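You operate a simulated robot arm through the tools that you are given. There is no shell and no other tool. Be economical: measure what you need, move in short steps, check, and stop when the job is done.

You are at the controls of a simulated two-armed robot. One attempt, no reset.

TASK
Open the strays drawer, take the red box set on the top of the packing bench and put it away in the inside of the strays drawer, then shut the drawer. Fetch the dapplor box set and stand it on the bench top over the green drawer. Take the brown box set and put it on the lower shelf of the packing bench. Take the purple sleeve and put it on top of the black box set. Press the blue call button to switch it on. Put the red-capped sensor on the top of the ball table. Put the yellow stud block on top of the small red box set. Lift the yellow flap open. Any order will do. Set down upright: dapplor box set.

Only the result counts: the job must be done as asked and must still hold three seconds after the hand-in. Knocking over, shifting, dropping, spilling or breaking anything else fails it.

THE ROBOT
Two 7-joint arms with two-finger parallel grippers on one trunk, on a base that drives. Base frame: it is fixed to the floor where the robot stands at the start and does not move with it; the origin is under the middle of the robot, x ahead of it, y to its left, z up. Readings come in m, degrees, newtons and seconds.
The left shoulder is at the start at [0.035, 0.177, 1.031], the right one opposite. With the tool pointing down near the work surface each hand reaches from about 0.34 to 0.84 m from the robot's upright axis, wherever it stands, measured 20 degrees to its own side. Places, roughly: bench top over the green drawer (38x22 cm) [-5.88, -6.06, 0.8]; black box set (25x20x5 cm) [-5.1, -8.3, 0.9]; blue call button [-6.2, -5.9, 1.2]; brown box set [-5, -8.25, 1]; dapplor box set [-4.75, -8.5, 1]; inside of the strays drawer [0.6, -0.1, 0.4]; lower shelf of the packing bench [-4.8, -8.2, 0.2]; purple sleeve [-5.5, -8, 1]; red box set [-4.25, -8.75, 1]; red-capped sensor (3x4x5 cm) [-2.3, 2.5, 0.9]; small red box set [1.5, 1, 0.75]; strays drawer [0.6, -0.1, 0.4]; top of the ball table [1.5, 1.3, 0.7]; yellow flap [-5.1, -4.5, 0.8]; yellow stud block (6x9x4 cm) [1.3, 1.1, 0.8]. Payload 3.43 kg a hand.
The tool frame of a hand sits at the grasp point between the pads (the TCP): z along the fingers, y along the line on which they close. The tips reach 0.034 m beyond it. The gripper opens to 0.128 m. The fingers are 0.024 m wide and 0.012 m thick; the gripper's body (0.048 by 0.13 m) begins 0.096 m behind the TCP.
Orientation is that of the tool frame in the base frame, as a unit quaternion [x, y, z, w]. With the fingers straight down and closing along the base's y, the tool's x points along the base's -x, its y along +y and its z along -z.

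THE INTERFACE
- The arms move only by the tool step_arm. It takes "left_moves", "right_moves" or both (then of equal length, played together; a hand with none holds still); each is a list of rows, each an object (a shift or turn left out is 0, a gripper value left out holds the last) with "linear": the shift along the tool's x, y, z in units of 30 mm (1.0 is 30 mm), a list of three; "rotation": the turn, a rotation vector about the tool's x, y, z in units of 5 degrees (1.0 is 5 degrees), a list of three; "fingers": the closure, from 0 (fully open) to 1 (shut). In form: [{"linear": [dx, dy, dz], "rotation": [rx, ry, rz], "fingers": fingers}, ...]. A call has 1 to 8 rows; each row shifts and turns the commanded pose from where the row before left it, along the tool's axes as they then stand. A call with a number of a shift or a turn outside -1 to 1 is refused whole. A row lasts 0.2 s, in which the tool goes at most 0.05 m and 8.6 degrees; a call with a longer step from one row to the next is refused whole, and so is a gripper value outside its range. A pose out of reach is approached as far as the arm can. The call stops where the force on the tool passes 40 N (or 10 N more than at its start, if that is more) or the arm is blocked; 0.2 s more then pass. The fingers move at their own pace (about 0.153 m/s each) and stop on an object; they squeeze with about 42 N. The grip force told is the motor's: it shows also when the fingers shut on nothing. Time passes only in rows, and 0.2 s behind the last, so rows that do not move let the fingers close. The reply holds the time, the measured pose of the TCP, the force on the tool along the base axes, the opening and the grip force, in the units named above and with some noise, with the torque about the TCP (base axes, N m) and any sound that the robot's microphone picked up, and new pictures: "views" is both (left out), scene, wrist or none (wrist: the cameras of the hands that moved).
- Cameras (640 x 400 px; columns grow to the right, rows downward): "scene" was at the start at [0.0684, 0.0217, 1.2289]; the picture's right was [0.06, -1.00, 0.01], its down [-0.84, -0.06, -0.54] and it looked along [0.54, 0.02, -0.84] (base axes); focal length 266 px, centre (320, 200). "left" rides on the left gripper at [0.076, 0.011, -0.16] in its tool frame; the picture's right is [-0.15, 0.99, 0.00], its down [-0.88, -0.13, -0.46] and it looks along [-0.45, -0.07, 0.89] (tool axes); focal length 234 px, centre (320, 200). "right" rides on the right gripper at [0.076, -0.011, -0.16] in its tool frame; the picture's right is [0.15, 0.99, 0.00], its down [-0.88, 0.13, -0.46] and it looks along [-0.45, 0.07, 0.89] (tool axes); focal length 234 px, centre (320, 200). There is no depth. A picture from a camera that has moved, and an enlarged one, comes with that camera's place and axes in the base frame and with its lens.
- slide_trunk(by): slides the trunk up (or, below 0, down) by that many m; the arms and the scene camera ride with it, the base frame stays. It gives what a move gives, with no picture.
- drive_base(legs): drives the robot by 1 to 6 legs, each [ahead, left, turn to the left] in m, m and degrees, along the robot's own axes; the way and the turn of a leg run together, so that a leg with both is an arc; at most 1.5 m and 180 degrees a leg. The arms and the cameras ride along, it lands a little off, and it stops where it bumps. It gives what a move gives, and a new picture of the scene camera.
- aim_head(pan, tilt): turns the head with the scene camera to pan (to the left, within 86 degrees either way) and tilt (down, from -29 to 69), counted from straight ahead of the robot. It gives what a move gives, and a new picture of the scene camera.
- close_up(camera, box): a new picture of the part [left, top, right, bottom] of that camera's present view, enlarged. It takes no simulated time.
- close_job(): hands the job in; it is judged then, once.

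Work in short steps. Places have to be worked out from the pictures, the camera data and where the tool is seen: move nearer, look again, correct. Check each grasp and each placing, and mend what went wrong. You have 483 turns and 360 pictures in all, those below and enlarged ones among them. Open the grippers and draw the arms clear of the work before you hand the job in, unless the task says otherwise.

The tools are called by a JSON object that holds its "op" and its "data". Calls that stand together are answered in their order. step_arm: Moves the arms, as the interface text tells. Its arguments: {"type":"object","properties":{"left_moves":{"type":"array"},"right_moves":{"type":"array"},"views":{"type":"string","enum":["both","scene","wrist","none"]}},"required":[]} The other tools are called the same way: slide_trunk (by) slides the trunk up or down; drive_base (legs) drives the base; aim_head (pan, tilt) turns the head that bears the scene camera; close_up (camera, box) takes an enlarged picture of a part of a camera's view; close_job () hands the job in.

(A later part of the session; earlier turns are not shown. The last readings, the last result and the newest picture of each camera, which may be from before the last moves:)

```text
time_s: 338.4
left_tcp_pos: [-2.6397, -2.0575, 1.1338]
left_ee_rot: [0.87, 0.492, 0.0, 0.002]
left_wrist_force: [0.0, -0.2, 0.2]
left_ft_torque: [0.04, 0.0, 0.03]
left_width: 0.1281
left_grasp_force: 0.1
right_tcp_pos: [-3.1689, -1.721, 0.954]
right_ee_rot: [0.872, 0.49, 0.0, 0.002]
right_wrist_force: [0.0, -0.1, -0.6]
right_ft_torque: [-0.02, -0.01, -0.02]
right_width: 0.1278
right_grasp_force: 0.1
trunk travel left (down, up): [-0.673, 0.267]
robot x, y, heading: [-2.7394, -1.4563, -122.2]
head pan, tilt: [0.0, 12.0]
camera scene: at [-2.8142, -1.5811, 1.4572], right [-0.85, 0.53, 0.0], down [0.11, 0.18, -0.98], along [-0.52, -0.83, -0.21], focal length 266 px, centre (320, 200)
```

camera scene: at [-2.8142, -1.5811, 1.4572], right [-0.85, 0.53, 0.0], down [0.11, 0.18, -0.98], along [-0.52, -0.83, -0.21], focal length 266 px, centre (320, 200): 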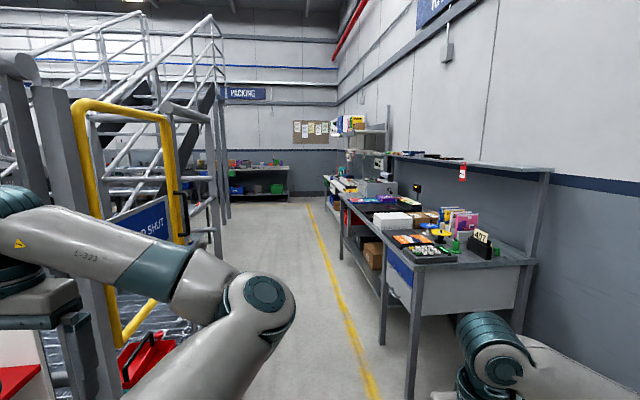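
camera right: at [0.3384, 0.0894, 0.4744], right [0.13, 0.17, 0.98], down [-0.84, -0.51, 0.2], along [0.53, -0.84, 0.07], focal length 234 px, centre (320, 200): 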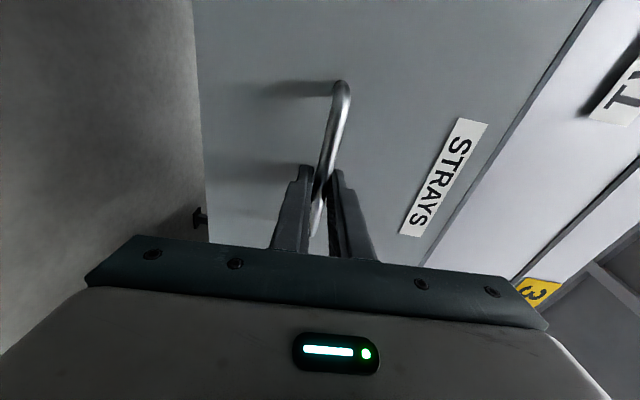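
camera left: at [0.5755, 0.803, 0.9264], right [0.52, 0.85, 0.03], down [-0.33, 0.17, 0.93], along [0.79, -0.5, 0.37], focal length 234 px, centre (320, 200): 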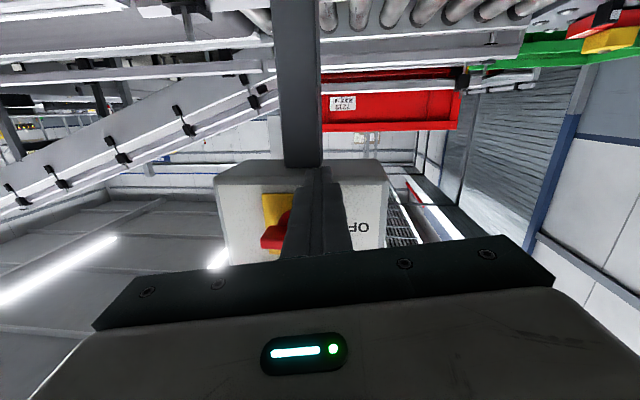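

Excellent view. Zoom on the benches ahead.

{"op": "close_up", "data": {"camera": "scene", "box": [310, 100, 502, 220]}}

```text
3.33 times, centred on (406, 160) of scene
camera zoom: at [-2.8142, -1.5811, 1.4572], right [-0.85, 0.53, 0.0], down [0.11, 0.18, -0.98], along [-0.52, -0.83, -0.21], focal length 886 px, centre (33, 333)
```

zoom: 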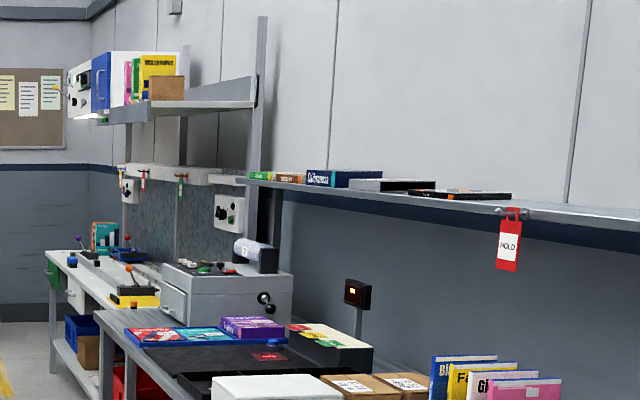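

The bench front is only ~0.44 m to my right; I shift left 0.4 and go ahead 1.2.

{"op": "drive_base", "data": {"legs": [[0.3, 0.4, 0], [1.2, 0, 0]]}}

{"op": "aim_head", "data": {"pan": -25, "tilt": 20}}

```text
time_s: 340.2
left_tcp_pos: [-2.5648, -2.249, 1.1348]
left_ee_rot: [0.869, 0.494, -0.005, -0.004]
left_wrist_force: [-2.0, -0.3, 0.4]
left_ft_torque: [-0.04, -0.22, -0.09]
left_width: 0.1282
left_grasp_force: 0.0
right_tcp_pos: [-3.0884, -1.9223, 0.9552]
right_ee_rot: [0.87, 0.492, -0.001, 0.004]
right_wrist_force: [0.1, 1.2, 0.3]
right_ft_torque: [-0.01, 0.02, 0.01]
right_width: 0.1283
right_grasp_force: 0.0
trunk travel left (down, up): [-0.673, 0.267]
robot x, y, heading: [-2.6561, -1.6619, -121.5]
head pan, tilt: [0.0, 12.0]
stopped in leg 1: the force on the tool passed its limit at 143 N (the readings are from after the stop); the commanded pose is now the measured one
camera scene: at [-2.7365, -1.7805, 1.4576], right [-0.85, 0.53, 0.0], down [0.11, 0.18, -0.98], along [-0.52, -0.83, -0.21], focal length 266 px, centre (320, 200)
```

scene: 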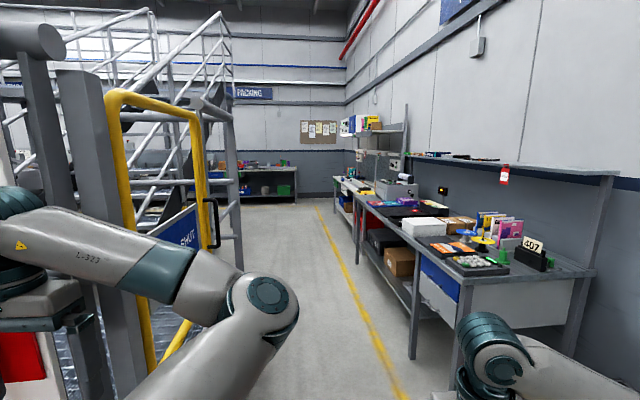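

```text
time_s: 341.1
left_tcp_pos: [-2.5667, -2.2494, 1.1357]
left_ee_rot: [0.869, 0.495, -0.005, -0.003]
left_wrist_force: [-5.6, 2.6, 4.3]
left_ft_torque: [-0.56, -0.73, -0.21]
left_width: 0.1279
left_grasp_force: 0.0
right_tcp_pos: [-3.0898, -1.9228, 0.954]
right_ee_rot: [0.87, 0.493, -0.001, 0.003]
right_wrist_force: [-0.5, -0.3, -0.7]
right_ft_torque: [-0.02, 0.0, -0.01]
right_width: 0.1278
right_grasp_force: 0.2
trunk travel left (down, up): [-0.673, 0.267]
robot x, y, heading: [-2.6597, -1.6635, -121.7]
head pan, tilt: [-25.0, 20.0]
camera scene: at [-2.7657, -1.7521, 1.4443], right [-0.55, 0.84, 0.0], down [0.29, 0.19, -0.94], along [-0.79, -0.52, -0.34], focal length 266 px, centre (320, 200)
```

scene: 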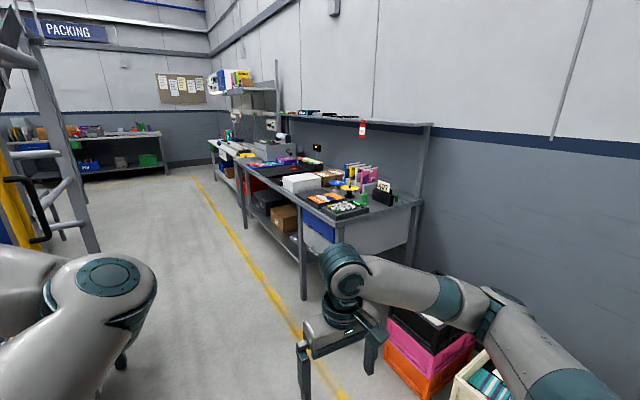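

The left hand struck the extinguisher stand at my left. Move right 0.2 and look left.

{"op": "drive_base", "data": {"legs": [[-0.05, -0.2, 0]]}}

{"op": "aim_head", "data": {"pan": 50, "tilt": 30}}

```text
time_s: 342.7
left_tcp_pos: [-2.707, -2.1074, 1.1315]
left_ee_rot: [0.869, 0.494, -0.005, -0.004]
left_wrist_force: [-0.1, -0.9, -0.6]
left_ft_torque: [-0.04, 0.02, 0.0]
left_width: 0.128
left_grasp_force: 0.0
right_tcp_pos: [-3.2302, -1.7799, 0.9544]
right_ee_rot: [0.871, 0.492, 0.0, 0.003]
right_wrist_force: [0.3, -0.2, 1.1]
right_ft_torque: [-0.02, 0.01, 0.0]
right_width: 0.1281
right_grasp_force: 0.1
trunk travel left (down, up): [-0.673, 0.267]
robot x, y, heading: [-2.8026, -1.5173, -122.1]
head pan, tilt: [-25.0, 20.0]
camera scene: at [-2.9056, -1.6099, 1.4441], right [-0.55, 0.84, 0.0], down [0.29, 0.19, -0.94], along [-0.79, -0.51, -0.34], focal length 266 px, centre (320, 200)
```

scene: 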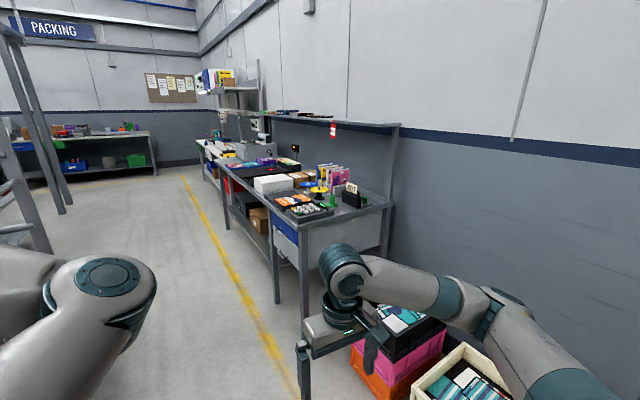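

```text
time_s: 344.1
left_tcp_pos: [-2.7066, -2.1062, 1.1335]
left_ee_rot: [0.869, 0.494, -0.005, -0.005]
left_wrist_force: [-0.7, -0.5, -0.8]
left_ft_torque: [-0.02, 0.0, -0.01]
left_width: 0.1281
left_grasp_force: 0.1
right_tcp_pos: [-3.2301, -1.7788, 0.9537]
right_ee_rot: [0.871, 0.491, 0.0, 0.003]
right_wrist_force: [0.1, 0.2, -0.1]
right_ft_torque: [-0.02, 0.02, 0.01]
right_width: 0.128
right_grasp_force: 0.0
trunk travel left (down, up): [-0.673, 0.267]
robot x, y, heading: [-2.7969, -1.5161, -121.8]
head pan, tilt: [50.0, 30.0]
camera scene: at [-2.7994, -1.6451, 1.4281], right [-0.95, -0.31, 0.0], down [-0.16, 0.48, -0.87], along [0.27, -0.82, -0.5], focal length 266 px, centre (320, 200)
```

scene: 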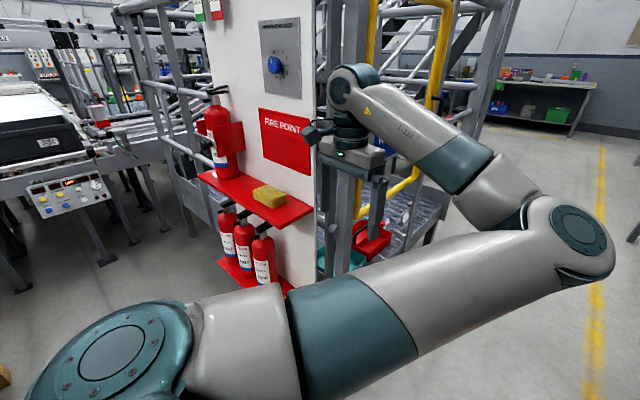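

The stand appears intact. Bring the left hand inward (to the right), away from it.

{"op": "step_arm", "data": {"left_moves": [{"linear": [0, -1, 0]}, {"linear": [0, -1, 0]}, {"linear": [0, -1, 0]}, {"linear": [0, -1, 0]}, {"linear": [0, -1, 0]}, {"linear": [0.3, -1, 0]}, {"linear": [0.3, -1, 0]}, {}], "views": "scene"}}

```text
time_s: 345.9
left_tcp_pos: [-2.7064, -2.1061, 1.1336]
left_ee_rot: [0.869, 0.495, -0.005, -0.004]
left_wrist_force: [-0.1, 0.1, 0.3]
left_ft_torque: [-0.02, -0.04, -0.01]
left_width: 0.128
left_grasp_force: 0.1
left hand out of reach, approached as far as the arm can: row 1, 2, 3, 4, 5, 6, 7
right_tcp_pos: [-3.2298, -1.7792, 0.9557]
right_ee_rot: [0.871, 0.491, 0.0, 0.003]
right_wrist_force: [-0.2, -0.3, 0.1]
right_ft_torque: [0.01, -0.01, 0.03]
right_width: 0.1279
right_grasp_force: 0.0
trunk travel left (down, up): [-0.673, 0.267]
robot x, y, heading: [-2.8001, -1.5183, -122.0]
head pan, tilt: [50.0, 30.0]
camera scene: at [-2.7994, -1.6451, 1.4281], right [-0.95, -0.31, 0.0], down [-0.16, 0.48, -0.87], along [0.27, -0.82, -0.5], focal length 266 px, centre (320, 200)
```

scene: 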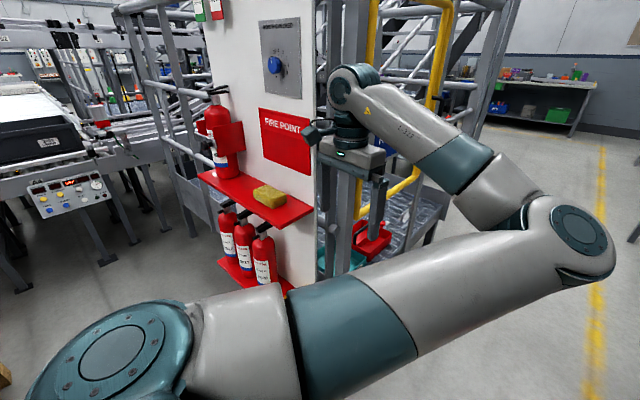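

The left arm's elbow is in an awkward inner configuration. I drive straight ahead past the stand first, then shift left into open floor.

{"op": "drive_base", "data": {"legs": [[1.2, 0.05, 0]]}}

{"op": "aim_head", "data": {"pan": 0, "tilt": 25}}

```text
time_s: 352.1
left_tcp_pos: [-3.3025, -3.163, 1.1326]
left_ee_rot: [0.869, 0.495, -0.005, -0.004]
left_wrist_force: [-0.3, -0.8, 0.2]
left_ft_torque: [0.01, 0.05, 0.01]
left_width: 0.1278
left_grasp_force: 0.0
right_tcp_pos: [-3.8253, -2.8375, 0.954]
right_ee_rot: [0.87, 0.493, 0.0, 0.002]
right_wrist_force: [-0.4, 0.4, 0.1]
right_ft_torque: [0.0, 0.02, -0.02]
right_width: 0.1281
right_grasp_force: 0.0
trunk travel left (down, up): [-0.673, 0.267]
robot x, y, heading: [-3.3992, -2.5768, -121.4]
head pan, tilt: [50.0, 30.0]
camera scene: at [-3.396, -2.7015, 1.4281], right [-0.95, -0.31, 0.0], down [-0.16, 0.47, -0.87], along [0.27, -0.82, -0.5], focal length 266 px, centre (320, 200)
```

scene: 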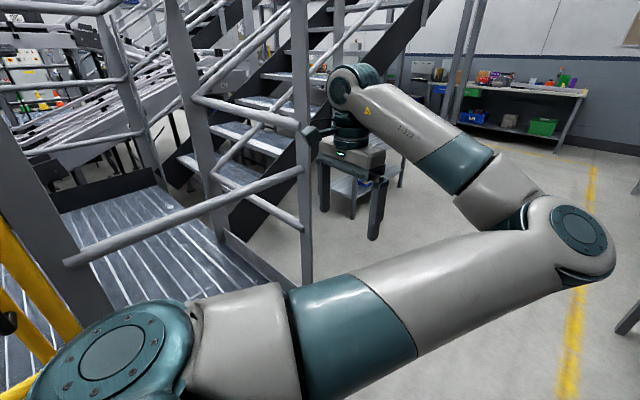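

```text
time_s: 353.3
left_tcp_pos: [-3.3021, -3.1618, 1.1328]
left_ee_rot: [0.868, 0.496, -0.005, -0.004]
left_wrist_force: [0.1, -0.2, 0.1]
left_ft_torque: [0.02, 0.01, 0.02]
left_width: 0.1282
left_grasp_force: 0.1
right_tcp_pos: [-3.8254, -2.8377, 0.9536]
right_ee_rot: [0.87, 0.493, 0.0, 0.002]
right_wrist_force: [-0.5, 0.1, -0.6]
right_ft_torque: [0.01, 0.02, 0.01]
right_width: 0.1278
right_grasp_force: 0.1
trunk travel left (down, up): [-0.673, 0.267]
robot x, y, heading: [-3.3966, -2.5725, -121.6]
head pan, tilt: [0.0, 25.0]
camera scene: at [-3.4727, -2.694, 1.436], right [-0.85, 0.53, 0.0], down [0.22, 0.36, -0.91], along [-0.48, -0.77, -0.42], focal length 266 px, centre (320, 200)
```

scene: 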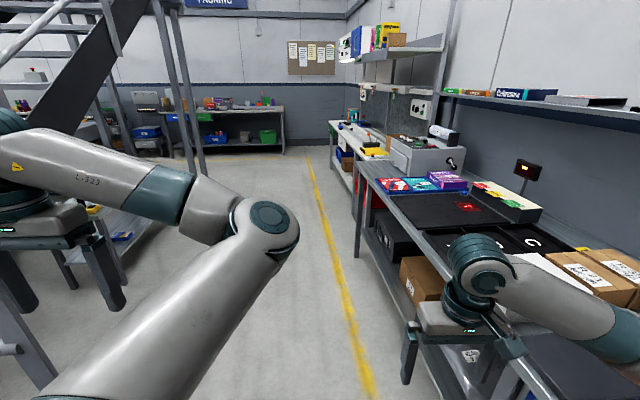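

The right arm is near the bench. Try extending the left hand forward to unfold its elbow while I also draw in the right hand.

{"op": "step_arm", "data": {"left_moves": [{"linear": [-1, 0, 0]}, {"linear": [-1, 0, 0]}, {"linear": [-1, 0, 0]}, {"linear": [-1, 0, 0]}, {"linear": [-1, -0.3, 0]}, {"linear": [-1, -0.3, 0]}, {"linear": [-1, -0.3, 0]}, {"linear": [-1, -0.3, 0]}], "right_moves": [{"linear": [0.2, 0.8, 0]}, {"linear": [0.2, 0.8, 0]}, {"linear": [0.2, 0.8, 0]}, {"linear": [0.2, 0.8, 0]}, {"linear": [0, 0.8, 0]}, {}, {}, {}], "views": "scene"}}

```text
time_s: 355.1
left_tcp_pos: [-3.4469, -3.3552, 1.1349]
left_ee_rot: [0.869, 0.495, -0.005, -0.004]
left_wrist_force: [-0.3, 0.0, 0.4]
left_ft_torque: [0.04, 0.01, -0.04]
left_width: 0.1281
left_grasp_force: 0.0
left hand out of reach, approached as far as the arm can: row 1
right_tcp_pos: [-3.7116, -2.8786, 0.9533]
right_ee_rot: [0.87, 0.493, -0.001, 0.003]
right_wrist_force: [0.1, 0.6, -0.1]
right_ft_torque: [0.0, -0.01, 0.01]
right_width: 0.1279
right_grasp_force: 0.1
trunk travel left (down, up): [-0.673, 0.267]
robot x, y, heading: [-3.395, -2.57, -121.8]
head pan, tilt: [0.0, 25.0]
camera scene: at [-3.4729, -2.6948, 1.4359], right [-0.85, 0.53, 0.0], down [0.22, 0.36, -0.91], along [-0.48, -0.77, -0.42], focal length 266 px, centre (320, 200)
```

scene: 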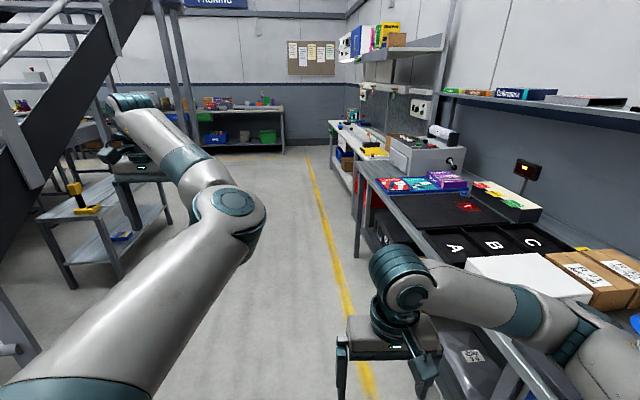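

Left arm now points ahead. Drive on with both hands ahead.

{"op": "drive_base", "data": {"legs": [[0.2, 0.2, 0], [1.0, 0, 0]]}}

```text
time_s: 361.9
left_tcp_pos: [-3.9115, -4.4997, 1.1356]
left_ee_rot: [0.866, 0.499, -0.005, -0.004]
left_wrist_force: [-0.1, -0.2, -1.1]
left_ft_torque: [0.0, -0.04, 0.0]
left_width: 0.128
left_grasp_force: 0.0
right_tcp_pos: [-4.1767, -4.0265, 0.954]
right_ee_rot: [0.868, 0.496, -0.001, 0.003]
right_wrist_force: [0.4, -0.4, -0.5]
right_ft_torque: [0.0, -0.05, 0.01]
right_width: 0.1279
right_grasp_force: 0.2
trunk travel left (down, up): [-0.673, 0.267]
robot x, y, heading: [-3.8667, -3.7191, -121.2]
head pan, tilt: [0.0, 25.0]
camera scene: at [-3.9413, -3.8404, 1.436], right [-0.86, 0.52, 0.0], down [0.22, 0.36, -0.91], along [-0.47, -0.78, -0.42], focal length 266 px, centre (320, 200)
```

scene: 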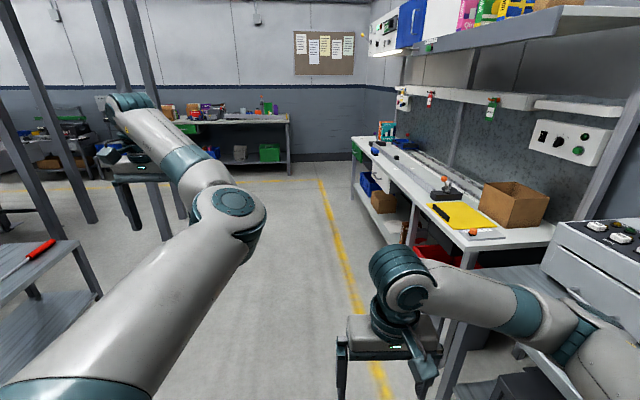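

The yellow flap is visible on the right bench. Zoom.

{"op": "close_up", "data": {"camera": "scene", "box": [400, 160, 560, 260]}}

{"op": "close_up", "data": {"camera": "scene", "box": [340, 0, 532, 120]}}

```text
4.00 times, centred on (480, 210) of scene
camera zoom: at [-3.9413, -3.8404, 1.436], right [-0.86, 0.52, 0.0], down [0.22, 0.36, -0.91], along [-0.47, -0.78, -0.42], focal length 1063 px, centre (-320, 160)
```

zoom: 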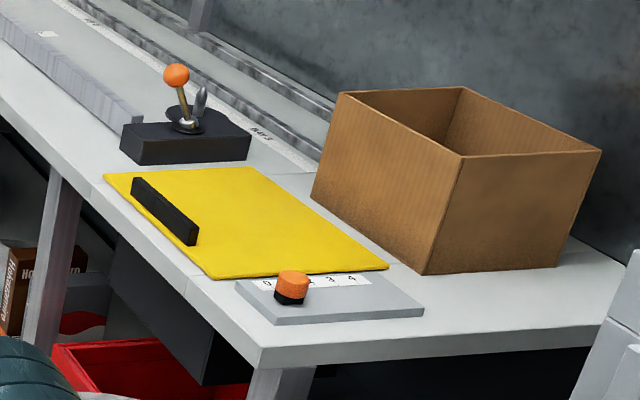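

```text
3.33 times, centred on (436, 60) of scene
camera zoom: at [-3.9413, -3.8404, 1.436], right [-0.86, 0.52, 0.0], down [0.22, 0.36, -0.91], along [-0.47, -0.78, -0.42], focal length 886 px, centre (-67, 667)
```

zoom: 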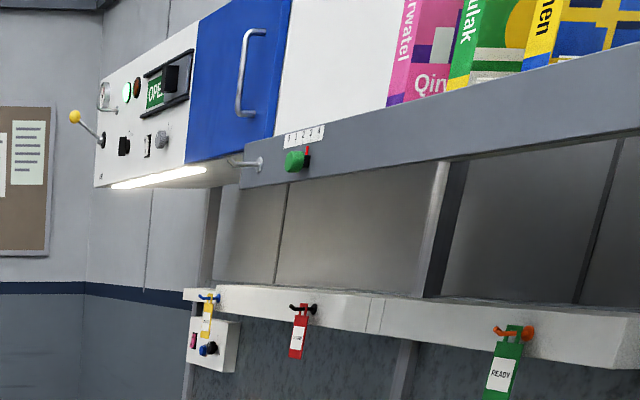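

I'll try to swing the left elbow outward by yawing the left hand clockwise against its wrist limit.

{"op": "step_arm", "data": {"left_moves": [{"rotation": [0, 0, 1]}, {"rotation": [0, 0, 1]}, {"rotation": [0, 0, 1]}, {"rotation": [0, 0, 1]}, {"rotation": [0, 0, 1]}, {"rotation": [0, 0, 1]}, {"rotation": [0, 0, 1]}, {"rotation": [0, 0, 1]}], "views": "none"}}

{"op": "step_arm", "data": {"left_moves": [{"rotation": [0, 0, 1]}, {"rotation": [0, 0, 1]}, {"rotation": [0, 0, 1]}, {"rotation": [0, 0, 1]}, {"rotation": [0, 0, 1]}, {"rotation": [0, 0, 1]}, {"rotation": [0, 0, 1]}, {"rotation": [0, 0, 1]}], "views": "scene"}}

```text
time_s: 363.7
left_tcp_pos: [-3.9099, -4.5007, 1.1352]
left_ee_rot: [0.985, 0.172, -0.006, -0.003]
left_wrist_force: [-0.9, -0.9, 0.6]
left_ft_torque: [0.0, -0.01, 0.0]
left_width: 0.1281
left_grasp_force: 0.0
right_tcp_pos: [-4.1769, -4.0257, 0.953]
right_ee_rot: [0.868, 0.496, -0.001, 0.003]
right_wrist_force: [-0.5, 0.9, 0.1]
right_ft_torque: [-0.02, 0.02, -0.03]
right_width: 0.1281
right_grasp_force: 0.0
trunk travel left (down, up): [-0.673, 0.267]
robot x, y, heading: [-3.8658, -3.7225, -121.5]
head pan, tilt: [0.0, 25.0]
```

```text
time_s: 365.5
left_tcp_pos: [-3.9104, -4.5012, 1.1355]
left_ee_rot: [0.984, -0.175, -0.005, -0.001]
left_wrist_force: [-0.8, 0.0, -0.3]
left_ft_torque: [-0.02, -0.01, -0.01]
left_width: 0.128
left_grasp_force: 0.0
right_tcp_pos: [-4.1774, -4.0266, 0.9543]
right_ee_rot: [0.868, 0.496, 0.0, 0.002]
right_wrist_force: [-0.4, 0.2, -0.3]
right_ft_torque: [0.0, -0.02, 0.01]
right_width: 0.1281
right_grasp_force: 0.1
trunk travel left (down, up): [-0.673, 0.267]
robot x, y, heading: [-3.8677, -3.7242, -121.1]
head pan, tilt: [0.0, 25.0]
camera scene: at [-3.9413, -3.8403, 1.436], right [-0.86, 0.52, 0.0], down [0.22, 0.36, -0.91], along [-0.47, -0.78, -0.42], focal length 266 px, centre (320, 200)
```

scene: 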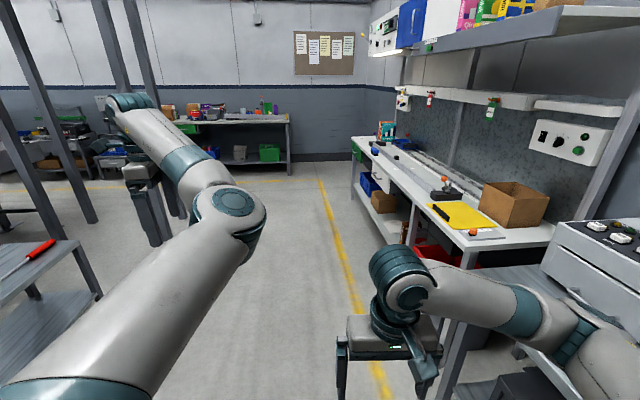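

Only the flange has turned so far; continue.

{"op": "step_arm", "data": {"left_moves": [{"rotation": [0, 0, 1]}, {"rotation": [0, 0, 1]}, {"rotation": [0, 0, 1]}, {"rotation": [0, 0, 1]}, {"rotation": [0, 0, 1]}, {"rotation": [0, 0, 1]}, {"rotation": [0, 0, 1]}, {"rotation": [0, 0, 1]}], "views": "none"}}

{"op": "step_arm", "data": {"left_moves": [{"rotation": [0, 0, 1]}, {"rotation": [0, 0, 1]}, {"rotation": [0, 0, 1]}, {"rotation": [0, 0, 1]}, {"rotation": [0, 0, 1]}, {"rotation": [0, 0, 1]}, {"rotation": [0, 0, 1]}, {"rotation": [0, 0, 1]}], "views": "scene"}}

```text
time_s: 367.3
left_tcp_pos: [-3.9122, -4.5017, 1.1361]
left_ee_rot: [0.866, -0.5, -0.006, 0.0]
left_wrist_force: [0.4, -0.6, 0.9]
left_ft_torque: [0.03, 0.03, -0.01]
left_width: 0.1282
left_grasp_force: 0.0
right_tcp_pos: [-4.1772, -4.0274, 0.9532]
right_ee_rot: [0.868, 0.496, -0.001, 0.002]
right_wrist_force: [-0.6, 0.0, 0.4]
right_ft_torque: [0.01, -0.01, 0.0]
right_width: 0.1279
right_grasp_force: 0.1
trunk travel left (down, up): [-0.673, 0.267]
robot x, y, heading: [-3.8638, -3.7227, -120.9]
head pan, tilt: [0.0, 25.0]
```

```text
time_s: 369.1
left_tcp_pos: [-3.9121, -4.5011, 1.1351]
left_ee_rot: [0.866, -0.499, -0.006, 0.0]
left_wrist_force: [-0.6, 0.9, 0.4]
left_ft_torque: [0.04, -0.02, 0.02]
left_width: 0.128
left_grasp_force: 0.0
left hand out of reach, approached as far as the arm can: row 1, 2, 3, 4, 5, 6, 7, 8
right_tcp_pos: [-4.178, -4.0261, 0.9536]
right_ee_rot: [0.868, 0.496, -0.001, 0.003]
right_wrist_force: [-0.4, -0.3, -0.2]
right_ft_torque: [0.01, -0.05, -0.01]
right_width: 0.1281
right_grasp_force: 0.0
trunk travel left (down, up): [-0.673, 0.267]
robot x, y, heading: [-3.8669, -3.7213, -121.1]
head pan, tilt: [0.0, 25.0]
camera scene: at [-3.9413, -3.8403, 1.436], right [-0.86, 0.52, 0.0], down [0.22, 0.36, -0.91], along [-0.47, -0.78, -0.42], focal length 266 px, centre (320, 200)
```

scene: 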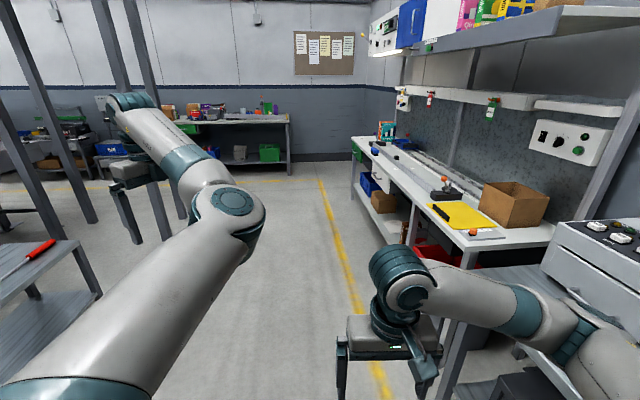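

The flange was the limiter, now freed. Swing the left hand out to my left side so that it's away from the front.

{"op": "step_arm", "data": {"left_moves": [{"linear": [-0.3, -1, 0]}, {"linear": [-0.3, -1, 0]}, {"linear": [-0.2, -1, 0]}, {"linear": [-0.1, -1, 0]}, {"linear": [0, -1, 0]}, {"linear": [0.1, -1, 0]}, {"linear": [0.2, -1, 0]}, {"linear": [0.2, -1, 0]}], "views": "none"}}

{"op": "step_arm", "data": {"left_moves": [{"linear": [0.3, -1, 0]}, {"linear": [0.3, -1, 0]}, {"linear": [0.3, -1, 0]}, {"linear": [0.3, -1, 0]}, {"linear": [0.3, -1, 0]}, {"linear": [0.3, -1, 0]}, {"linear": [0.3, -1, 0]}, {"linear": [0.3, -1, 0]}], "views": "scene"}}

```text
time_s: 370.9
left_tcp_pos: [-3.7319, -4.4069, 1.1353]
left_ee_rot: [0.882, -0.472, -0.013, 0.013]
left_wrist_force: [0.7, 0.0, 0.2]
left_ft_torque: [0.01, 0.01, -0.04]
left_width: 0.1278
left_grasp_force: 0.1
left hand out of reach, approached as far as the arm can: row 1, 2
right_tcp_pos: [-4.1761, -4.0254, 0.9545]
right_ee_rot: [0.868, 0.496, -0.002, 0.002]
right_wrist_force: [-0.2, 1.0, 0.4]
right_ft_torque: [-0.02, 0.08, 0.02]
right_width: 0.1279
right_grasp_force: 0.0
trunk travel left (down, up): [-0.673, 0.267]
robot x, y, heading: [-3.8658, -3.7166, -121.4]
head pan, tilt: [0.0, 25.0]
```

```text
time_s: 372.7
left_tcp_pos: [-3.6066, -4.3677, 1.1303]
left_ee_rot: [0.884, -0.467, -0.011, 0.011]
left_wrist_force: [1.0, 0.0, -0.6]
left_ft_torque: [0.01, 0.0, 0.02]
left_width: 0.1281
left_grasp_force: 0.1
left hand out of reach, approached as far as the arm can: row 5, 6, 7, 8
right_tcp_pos: [-4.1786, -4.0267, 0.9533]
right_ee_rot: [0.868, 0.497, -0.001, 0.002]
right_wrist_force: [0.2, 0.4, -0.1]
right_ft_torque: [0.02, 0.0, 0.03]
right_width: 0.1279
right_grasp_force: 0.1
trunk travel left (down, up): [-0.673, 0.267]
robot x, y, heading: [-3.8651, -3.718, -121.1]
head pan, tilt: [0.0, 25.0]
camera scene: at [-3.9417, -3.8405, 1.436], right [-0.86, 0.52, 0.0], down [0.22, 0.36, -0.91], along [-0.47, -0.77, -0.42], focal length 266 px, centre (320, 200)
```

scene: 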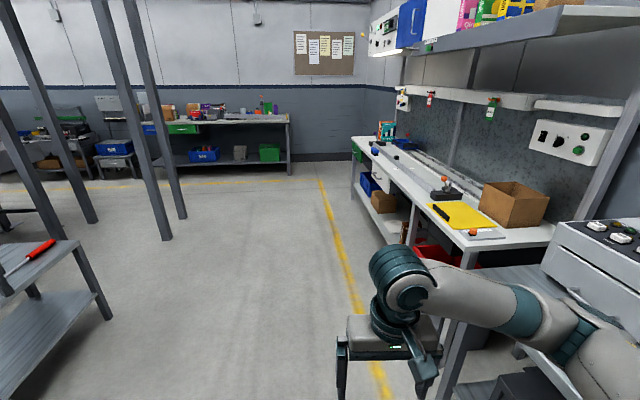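

The front is clear. Check the left arm's posture.

{"op": "aim_head", "data": {"pan": 60, "tilt": 40}}

```text
time_s: 374.0
left_tcp_pos: [-3.6056, -4.3664, 1.1306]
left_ee_rot: [0.884, -0.467, -0.013, 0.012]
left_wrist_force: [0.1, 0.3, -0.3]
left_ft_torque: [0.0, 0.0, 0.0]
left_width: 0.1282
left_grasp_force: 0.0
right_tcp_pos: [-4.1763, -4.0257, 0.9532]
right_ee_rot: [0.868, 0.496, -0.001, 0.002]
right_wrist_force: [0.0, -0.3, -0.2]
right_ft_torque: [0.02, -0.04, 0.0]
right_width: 0.1279
right_grasp_force: 0.0
trunk travel left (down, up): [-0.673, 0.267]
robot x, y, heading: [-3.8635, -3.7221, -121.2]
head pan, tilt: [60.0, 40.0]
camera scene: at [-3.8525, -3.836, 1.4127], right [-0.88, -0.48, 0.0], down [-0.31, 0.56, -0.77], along [0.37, -0.67, -0.64], focal length 266 px, centre (320, 200)
```

scene: 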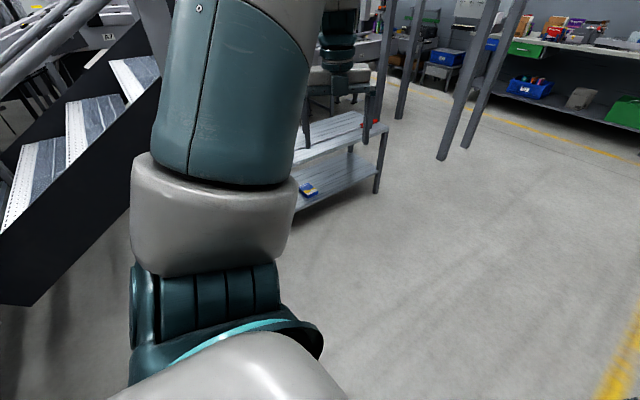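

Good enough. Drive ahead 1.5 m beside the flap and turn right to face the bench.

{"op": "drive_base", "data": {"legs": [[1.5, 0, 0], [0, 0, -90]]}}

{"op": "aim_head", "data": {"pan": -15, "tilt": 40}}

```text
time_s: 385.1
left_tcp_pos: [-5.2835, -5.2103, 1.131]
left_ee_rot: [-0.285, 0.958, 0.018, 0.0]
left_wrist_force: [-0.3, 0.2, -0.9]
left_ft_torque: [-0.03, 0.01, 0.01]
left_width: 0.1279
left_grasp_force: 0.2
right_tcp_pos: [-4.9312, -4.6461, 0.9541]
right_ee_rot: [0.962, -0.273, -0.001, 0.001]
right_wrist_force: [0.1, -0.3, 1.0]
right_ft_torque: [-0.02, 0.01, 0.04]
right_width: 0.1278
right_grasp_force: 0.1
trunk travel left (down, up): [-0.673, 0.267]
robot x, y, heading: [-4.629, -4.9655, 147.5]
head pan, tilt: [60.0, 40.0]
camera scene: at [-4.7495, -4.9761, 1.4127], right [-0.46, 0.89, 0.0], down [0.57, 0.3, -0.77], along [-0.68, -0.36, -0.64], focal length 266 px, centre (320, 200)
```

scene: 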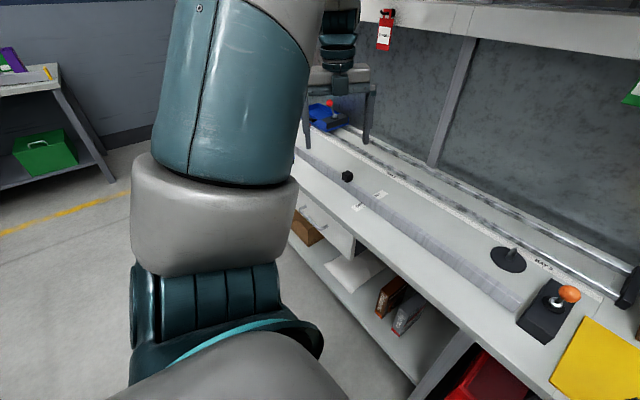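

```text
time_s: 386.6
left_tcp_pos: [-5.2819, -5.2103, 1.1304]
left_ee_rot: [-0.285, 0.958, 0.017, 0.001]
left_wrist_force: [0.0, -0.8, -0.3]
left_ft_torque: [0.0, -0.02, 0.02]
left_width: 0.1278
left_grasp_force: 0.0
right_tcp_pos: [-4.9311, -4.6459, 0.9536]
right_ee_rot: [0.962, -0.272, -0.002, 0.001]
right_wrist_force: [1.0, 0.1, -0.1]
right_ft_torque: [-0.02, 0.01, 0.03]
right_width: 0.1278
right_grasp_force: 0.0
trunk travel left (down, up): [-0.673, 0.267]
robot x, y, heading: [-4.6291, -4.9627, 147.5]
head pan, tilt: [-15.0, 40.0]
camera scene: at [-4.7318, -4.8742, 1.4127], right [0.74, 0.68, 0.0], down [0.44, -0.47, -0.77], along [-0.52, 0.56, -0.64], focal length 266 px, centre (320, 200)
```

scene: 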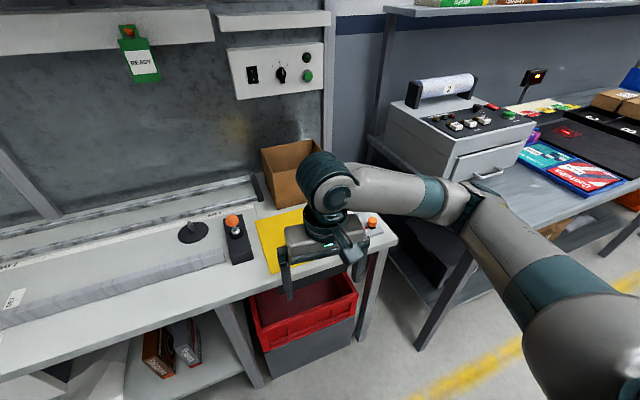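

The flap is right below the hand. Yaw the right hand so it closes across the black handle.

{"op": "step_arm", "data": {"right_moves": [{"rotation": [0, 0, 1]}, {"rotation": [0, 0, 1]}, {"rotation": [0, 0, 1]}, {"rotation": [0, 0, 1]}, {"rotation": [0, 0, 1]}, {"rotation": [0, 0, 1]}, {"rotation": [0, 0, 1]}, {"rotation": [0, 0, 1]}], "views": "none"}}

{"op": "step_arm", "data": {"right_moves": [{"rotation": [0, 0, 1]}, {"rotation": [0, 0, 1]}, {"rotation": [0, 0, 1]}, {"rotation": [0, 0, 1]}, {"rotation": [0, 0, 1]}, {"rotation": [0, 0, 1]}, {"rotation": [0, 0, 1]}, {"rotation": [0, 0, 1]}], "views": "both"}}

```text
time_s: 388.4
left_tcp_pos: [-5.2821, -5.2111, 1.1312]
left_ee_rot: [-0.285, 0.959, 0.017, 0.0]
left_wrist_force: [-0.3, 0.1, 0.6]
left_ft_torque: [-0.06, 0.01, -0.06]
left_width: 0.128
left_grasp_force: 0.1
right_tcp_pos: [-4.9308, -4.6465, 0.954]
right_ee_rot: [0.811, -0.585, -0.001, 0.002]
right_wrist_force: [-0.5, -0.1, -0.1]
right_ft_torque: [0.02, -0.01, 0.0]
right_width: 0.1279
right_grasp_force: 0.1
trunk travel left (down, up): [-0.673, 0.267]
robot x, y, heading: [-4.6286, -4.9647, 147.5]
head pan, tilt: [-15.0, 40.0]
```

```text
time_s: 390.2
left_tcp_pos: [-5.2849, -5.2098, 1.1312]
left_ee_rot: [-0.285, 0.958, 0.016, 0.001]
left_wrist_force: [-0.3, 0.7, -0.2]
left_ft_torque: [-0.01, -0.01, 0.0]
left_width: 0.1279
left_grasp_force: 0.2
right_tcp_pos: [-4.9405, -4.6293, 0.9473]
right_ee_rot: [-0.562, 0.827, 0.0, -0.003]
right_wrist_force: [0.0, -0.3, -1.1]
right_ft_torque: [-0.01, -0.03, 0.0]
right_width: 0.1279
right_grasp_force: 0.1
right hand out of reach, approached as far as the arm can: row 8
trunk travel left (down, up): [-0.673, 0.267]
robot x, y, heading: [-4.6319, -4.9652, 147.7]
head pan, tilt: [-15.0, 40.0]
camera scene: at [-4.7315, -4.8731, 1.4127], right [0.74, 0.68, 0.0], down [0.44, -0.47, -0.77], along [-0.52, 0.56, -0.64], focal length 266 px, centre (320, 200)
camera right: at [-4.9573, -4.7021, 1.1077], right [-0.97, 0.23, 0.0], down [0.2, 0.87, 0.45], along [0.1, 0.44, -0.89], focal length 234 px, centre (320, 200)
```

scene: 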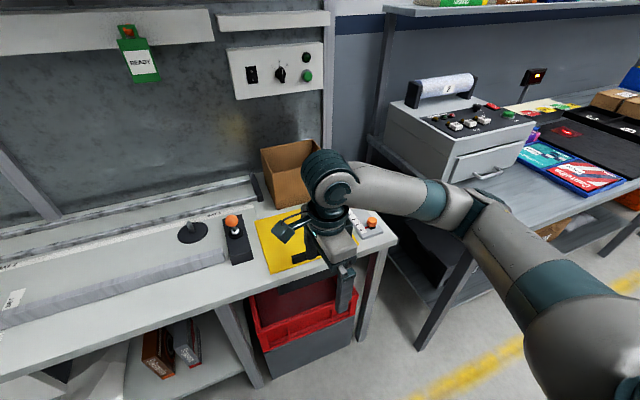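
right: 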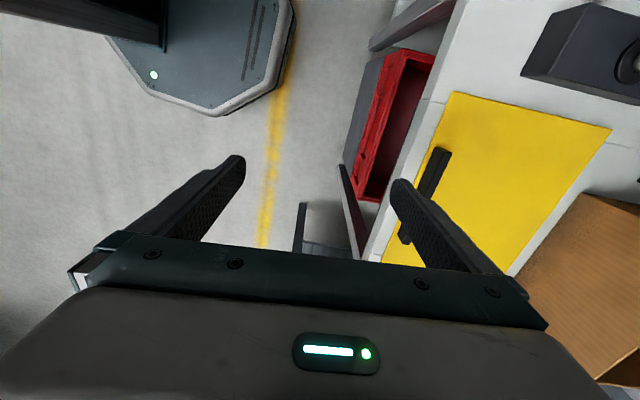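

The bar centre is (-5.058, -4.532), the fingers are square to it. Move over it.

{"op": "step_arm", "data": {"right_moves": [{"linear": [-0.31, 0.97, 0]}, {"linear": [-0.31, 0.97, 0]}, {"linear": [-0.31, 0.97, 0]}, {"linear": [-0.31, 0.97, 0]}, {"linear": [-0.31, 0.97, 0]}, {"fingers": 0.5}], "views": "wrist"}}

```text
time_s: 391.6
left_tcp_pos: [-5.2829, -5.211, 1.1299]
left_ee_rot: [-0.285, 0.958, 0.018, 0.001]
left_wrist_force: [0.0, 0.4, 0.8]
left_ft_torque: [0.01, 0.02, -0.01]
left_width: 0.1279
left_grasp_force: 0.0
right_tcp_pos: [-5.0586, -4.5321, 0.9477]
right_ee_rot: [-0.562, 0.827, 0.001, -0.002]
right_wrist_force: [0.1, 0.0, -0.6]
right_ft_torque: [-0.04, -0.02, 0.03]
right_width: 0.0642
right_grasp_force: 0.1
trunk travel left (down, up): [-0.673, 0.267]
robot x, y, heading: [-4.6274, -4.962, 147.4]
head pan, tilt: [-15.0, 40.0]
camera right: at [-5.0755, -4.6059, 1.1089], right [-0.97, 0.23, 0.01], down [0.21, 0.87, 0.45], along [0.1, 0.44, -0.89], focal length 234 px, centre (320, 200)
```

right: 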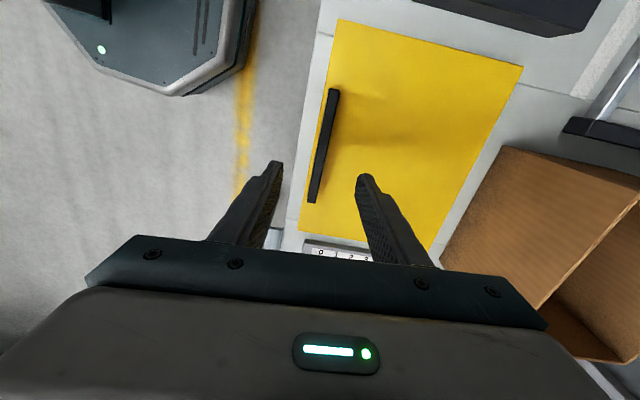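

Bar is between the fingers. Descend and grip.

{"op": "step_arm", "data": {"right_moves": [{"linear": [0, 0, 0.9]}, {"linear": [0, 0, 0.9]}, {"linear": [0, 0, 0.9]}, {"linear": [0, 0, 0.8]}, {"fingers": 1}, {"fingers": 1}, {"fingers": 1}], "views": "wrist"}}

```text
time_s: 393.2
left_tcp_pos: [-5.2841, -5.2109, 1.1298]
left_ee_rot: [-0.285, 0.958, 0.017, 0.002]
left_wrist_force: [-0.5, -0.8, -0.7]
left_ft_torque: [-0.03, -0.02, 0.05]
left_width: 0.1284
left_grasp_force: 0.0
right_tcp_pos: [-5.0608, -4.533, 0.8448]
right_ee_rot: [-0.562, 0.827, 0.002, -0.003]
right_wrist_force: [-13.5, 5.3, 1.2]
right_ft_torque: [-0.75, -0.01, -1.18]
right_width: 0.0127
right_grasp_force: 45.3
trunk travel left (down, up): [-0.673, 0.267]
robot x, y, heading: [-4.6302, -4.9622, 147.5]
head pan, tilt: [-15.0, 40.0]
camera right: at [-5.0783, -4.6063, 1.0053], right [-0.97, 0.23, 0.01], down [0.21, 0.87, 0.45], along [0.1, 0.44, -0.89], focal length 234 px, centre (320, 200)
```

right: 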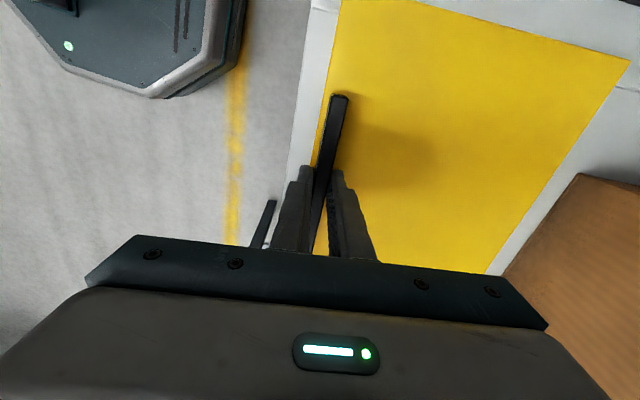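

Gripped. Lifting the near edge means rotating about the hinge behind it; I follow the arc in tool-frame steps, first 25°.

{"op": "step_arm", "data": {"right_moves": [{"linear": [0, 0.13, -0.55], "rotation": [1, 0, 0]}, {"linear": [0, 0.13, -0.55], "rotation": [1, 0, 0]}, {"linear": [0, 0.13, -0.55], "rotation": [1, 0, 0]}, {"linear": [0, 0.13, -0.55], "rotation": [1, 0, 0]}, {"linear": [0, 0.13, -0.55], "rotation": [1, 0, 0]}], "views": "both"}}

```text
time_s: 394.4
left_tcp_pos: [-5.2835, -5.2103, 1.1305]
left_ee_rot: [-0.285, 0.958, 0.016, 0.002]
left_wrist_force: [-0.1, 0.0, 0.2]
left_ft_torque: [0.05, -0.01, 0.0]
left_width: 0.1281
left_grasp_force: 0.1
right_tcp_pos: [-5.0903, -4.5187, 0.9205]
right_ee_rot: [-0.548, 0.808, -0.178, 0.121]
right_wrist_force: [-3.8, 8.8, 2.1]
right_ft_torque: [0.93, 1.08, -1.1]
right_width: 0.0135
right_grasp_force: 45.0
trunk travel left (down, up): [-0.673, 0.267]
robot x, y, heading: [-4.6333, -4.9622, 147.5]
head pan, tilt: [-15.0, 40.0]
camera scene: at [-4.7322, -4.8738, 1.4127], right [0.74, 0.68, 0.0], down [0.44, -0.47, -0.77], along [-0.52, 0.56, -0.64], focal length 266 px, centre (320, 200)
camera right: at [-5.1717, -4.5684, 1.0704], right [-0.89, 0.2, -0.42], down [0.04, 0.93, 0.36], along [0.46, 0.3, -0.84], focal length 234 px, centre (320, 200)
```

scene: 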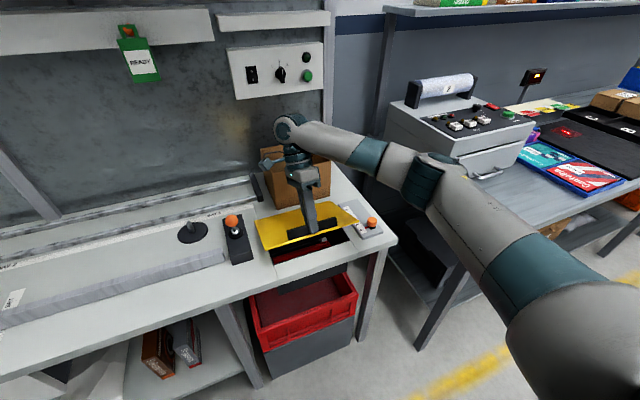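
right: 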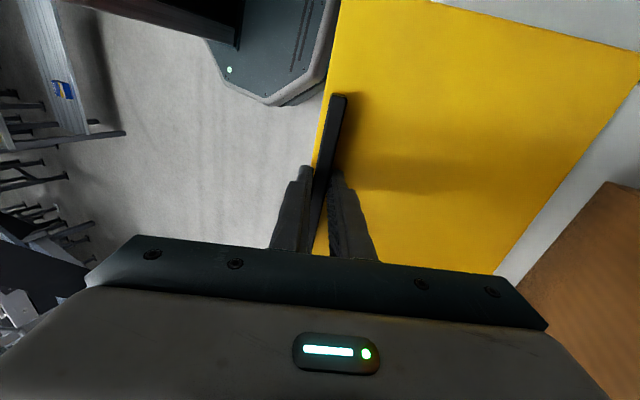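

The flap lifts nicely with low forces. Continue 25° more.

{"op": "step_arm", "data": {"right_moves": [{"linear": [0, 0.13, -0.55], "rotation": [1, 0, 0]}, {"linear": [0, 0.13, -0.55], "rotation": [1, 0, 0]}, {"linear": [0, 0.13, -0.55], "rotation": [1, 0, 0]}, {"linear": [0, 0.13, -0.55], "rotation": [1, 0, 0]}, {"linear": [0, 0.13, -0.55], "rotation": [1, 0, 0]}], "views": "scene"}}

```text
time_s: 395.2
left_tcp_pos: [-5.2838, -5.2106, 1.1294]
left_ee_rot: [-0.284, 0.959, 0.018, 0.001]
left_wrist_force: [-0.7, -0.6, 0.6]
left_ft_torque: [0.08, 0.01, -0.02]
left_width: 0.1281
left_grasp_force: 0.1
right_tcp_pos: [-5.1225, -4.5088, 0.96]
right_ee_rot: [-0.53, 0.782, -0.279, 0.171]
right_wrist_force: [-2.6, 13.0, -0.3]
right_ft_torque: [0.25, 1.19, -1.45]
right_width: 0.0131
right_grasp_force: 45.0
trunk travel left (down, up): [-0.673, 0.267]
robot x, y, heading: [-4.6278, -4.9665, 147.3]
head pan, tilt: [-15.0, 40.0]
stopped in row 3 (right hand): the force on the tool passed its limit at 64 N (the readings are from after the stop); the commanded pose is now the measured one
camera scene: at [-4.7321, -4.8748, 1.4128], right [0.74, 0.68, 0.0], down [0.43, -0.47, -0.77], along [-0.52, 0.57, -0.64], focal length 266 px, centre (320, 200)
```

scene: 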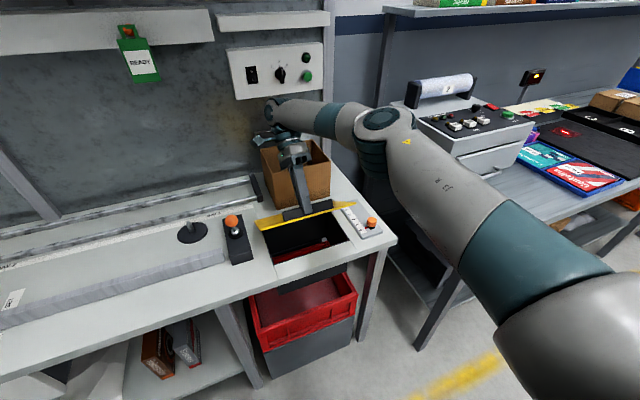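

Something (likely the wrist against the box or wall panel) limits further. I test whether the flap stays by opening the fingers a bit.

{"op": "step_arm", "data": {"right_moves": [{"fingers": 0.75}, {"fingers": 0.75}], "views": "both"}}

```text
time_s: 395.8
left_tcp_pos: [-5.2827, -5.2099, 1.13]
left_ee_rot: [-0.285, 0.958, 0.017, 0.001]
left_wrist_force: [-0.1, -0.4, 0.2]
left_ft_torque: [0.01, -0.01, 0.04]
left_width: 0.1279
left_grasp_force: 0.1
right_tcp_pos: [-5.1227, -4.5121, 0.9601]
right_ee_rot: [-0.533, 0.779, -0.281, 0.173]
right_wrist_force: [-0.3, 0.5, 0.3]
right_ft_torque: [0.02, 0.01, 0.01]
right_width: 0.0321
right_grasp_force: 0.0
trunk travel left (down, up): [-0.673, 0.267]
robot x, y, heading: [-4.6269, -4.9634, 147.3]
head pan, tilt: [-15.0, 40.0]
camera scene: at [-4.7315, -4.8743, 1.4127], right [0.74, 0.68, 0.0], down [0.43, -0.47, -0.77], along [-0.52, 0.56, -0.64], focal length 266 px, centre (320, 200)
camera right: at [-5.2334, -4.5441, 1.0952], right [-0.78, 0.14, -0.61], down [-0.02, 0.97, 0.25], along [0.62, 0.21, -0.75], focal length 234 px, centre (320, 200)
```

scene: 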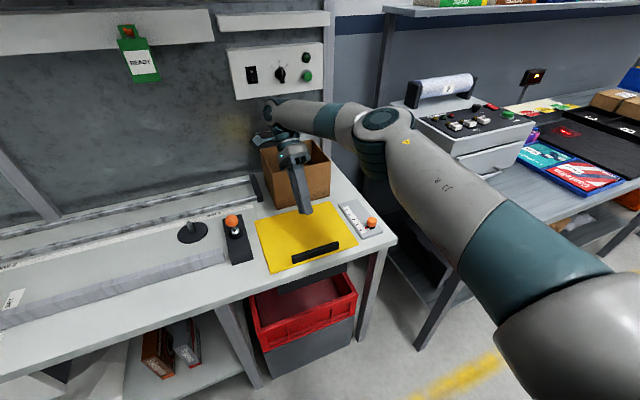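
right: 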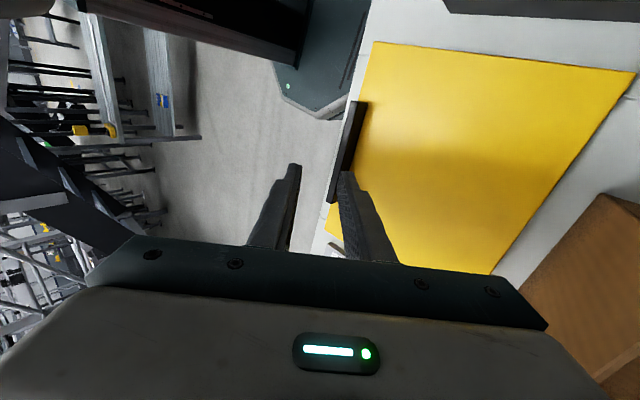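

The flap falls shut when released, so I'll use two hands: the right lifts, the left then pushes the raised edge past vertical. First retreat and straighten the right hand, and test moving the left hand rightwards.

{"op": "step_arm", "data": {"left_moves": [{"fingers": 1}, {}, {}, {}, {}, {}, {}, {}], "right_moves": [{"linear": [0, 0, -1]}, {"linear": [0, 0, -1]}, {"rotation": [-1, 0, 0]}, {"rotation": [-1, 0, 0]}, {"rotation": [-1, 0, 0]}, {"rotation": [-1, 0, 0]}, {"rotation": [-1, 0, 0]}, {"rotation": [-1, 0, 0]}], "views": "none"}}

{"op": "step_arm", "data": {"left_moves": [{"linear": [0, 1, 0]}, {"linear": [0, 1, 0]}, {"linear": [0, 1, 0]}, {"linear": [0, 1, 0]}, {}, {}], "right_moves": [{"rotation": [-1, 0, 0]}, {"rotation": [-0.7, 0, 0]}, {}, {}, {}, {}], "views": "scene"}}

```text
time_s: 397.6
left_tcp_pos: [-5.2834, -5.2089, 1.1307]
left_ee_rot: [-0.285, 0.958, 0.018, 0.0]
left_wrist_force: [0.0, 0.3, -0.2]
left_ft_torque: [0.01, -0.01, 0.01]
left_width: 0.0001
left_grasp_force: 33.1
right_tcp_pos: [-5.1347, -4.5038, 1.0047]
right_ee_rot: [-0.559, 0.826, -0.068, 0.026]
right_wrist_force: [-0.2, -0.1, 0.1]
right_ft_torque: [-0.03, 0.03, 0.0]
right_width: 0.0319
right_grasp_force: 0.0
right hand out of reach, approached as far as the arm can: row 1, 2
trunk travel left (down, up): [-0.673, 0.267]
robot x, y, heading: [-4.6311, -4.9636, 147.4]
head pan, tilt: [-15.0, 40.0]
```

```text
time_s: 399.0
left_tcp_pos: [-5.3477, -5.1092, 1.1321]
left_ee_rot: [-0.285, 0.958, 0.017, 0.0]
left_wrist_force: [0.4, -0.1, -0.3]
left_ft_torque: [0.0, -0.02, 0.0]
left_width: 0.0
left_grasp_force: 33.5
right_tcp_pos: [-5.1357, -4.505, 1.0028]
right_ee_rot: [-0.559, 0.829, -0.009, -0.014]
right_wrist_force: [0.0, -0.3, 0.0]
right_ft_torque: [-0.03, 0.01, -0.02]
right_width: 0.0319
right_grasp_force: 0.1
trunk travel left (down, up): [-0.673, 0.267]
robot x, y, heading: [-4.6322, -4.9609, 147.7]
head pan, tilt: [-15.0, 40.0]
camera scene: at [-4.7317, -4.8739, 1.4127], right [0.74, 0.68, 0.0], down [0.43, -0.47, -0.77], along [-0.52, 0.56, -0.64], focal length 266 px, centre (320, 200)
```

scene: 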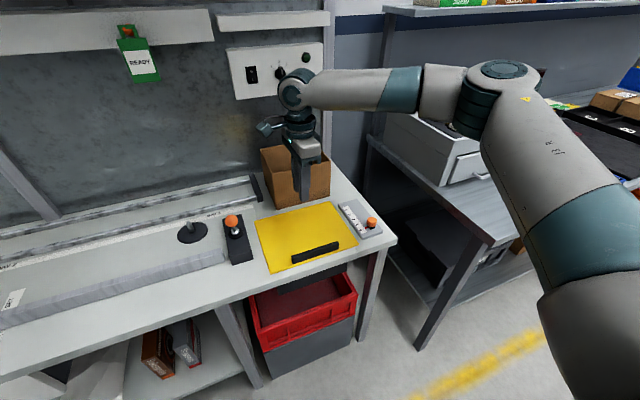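

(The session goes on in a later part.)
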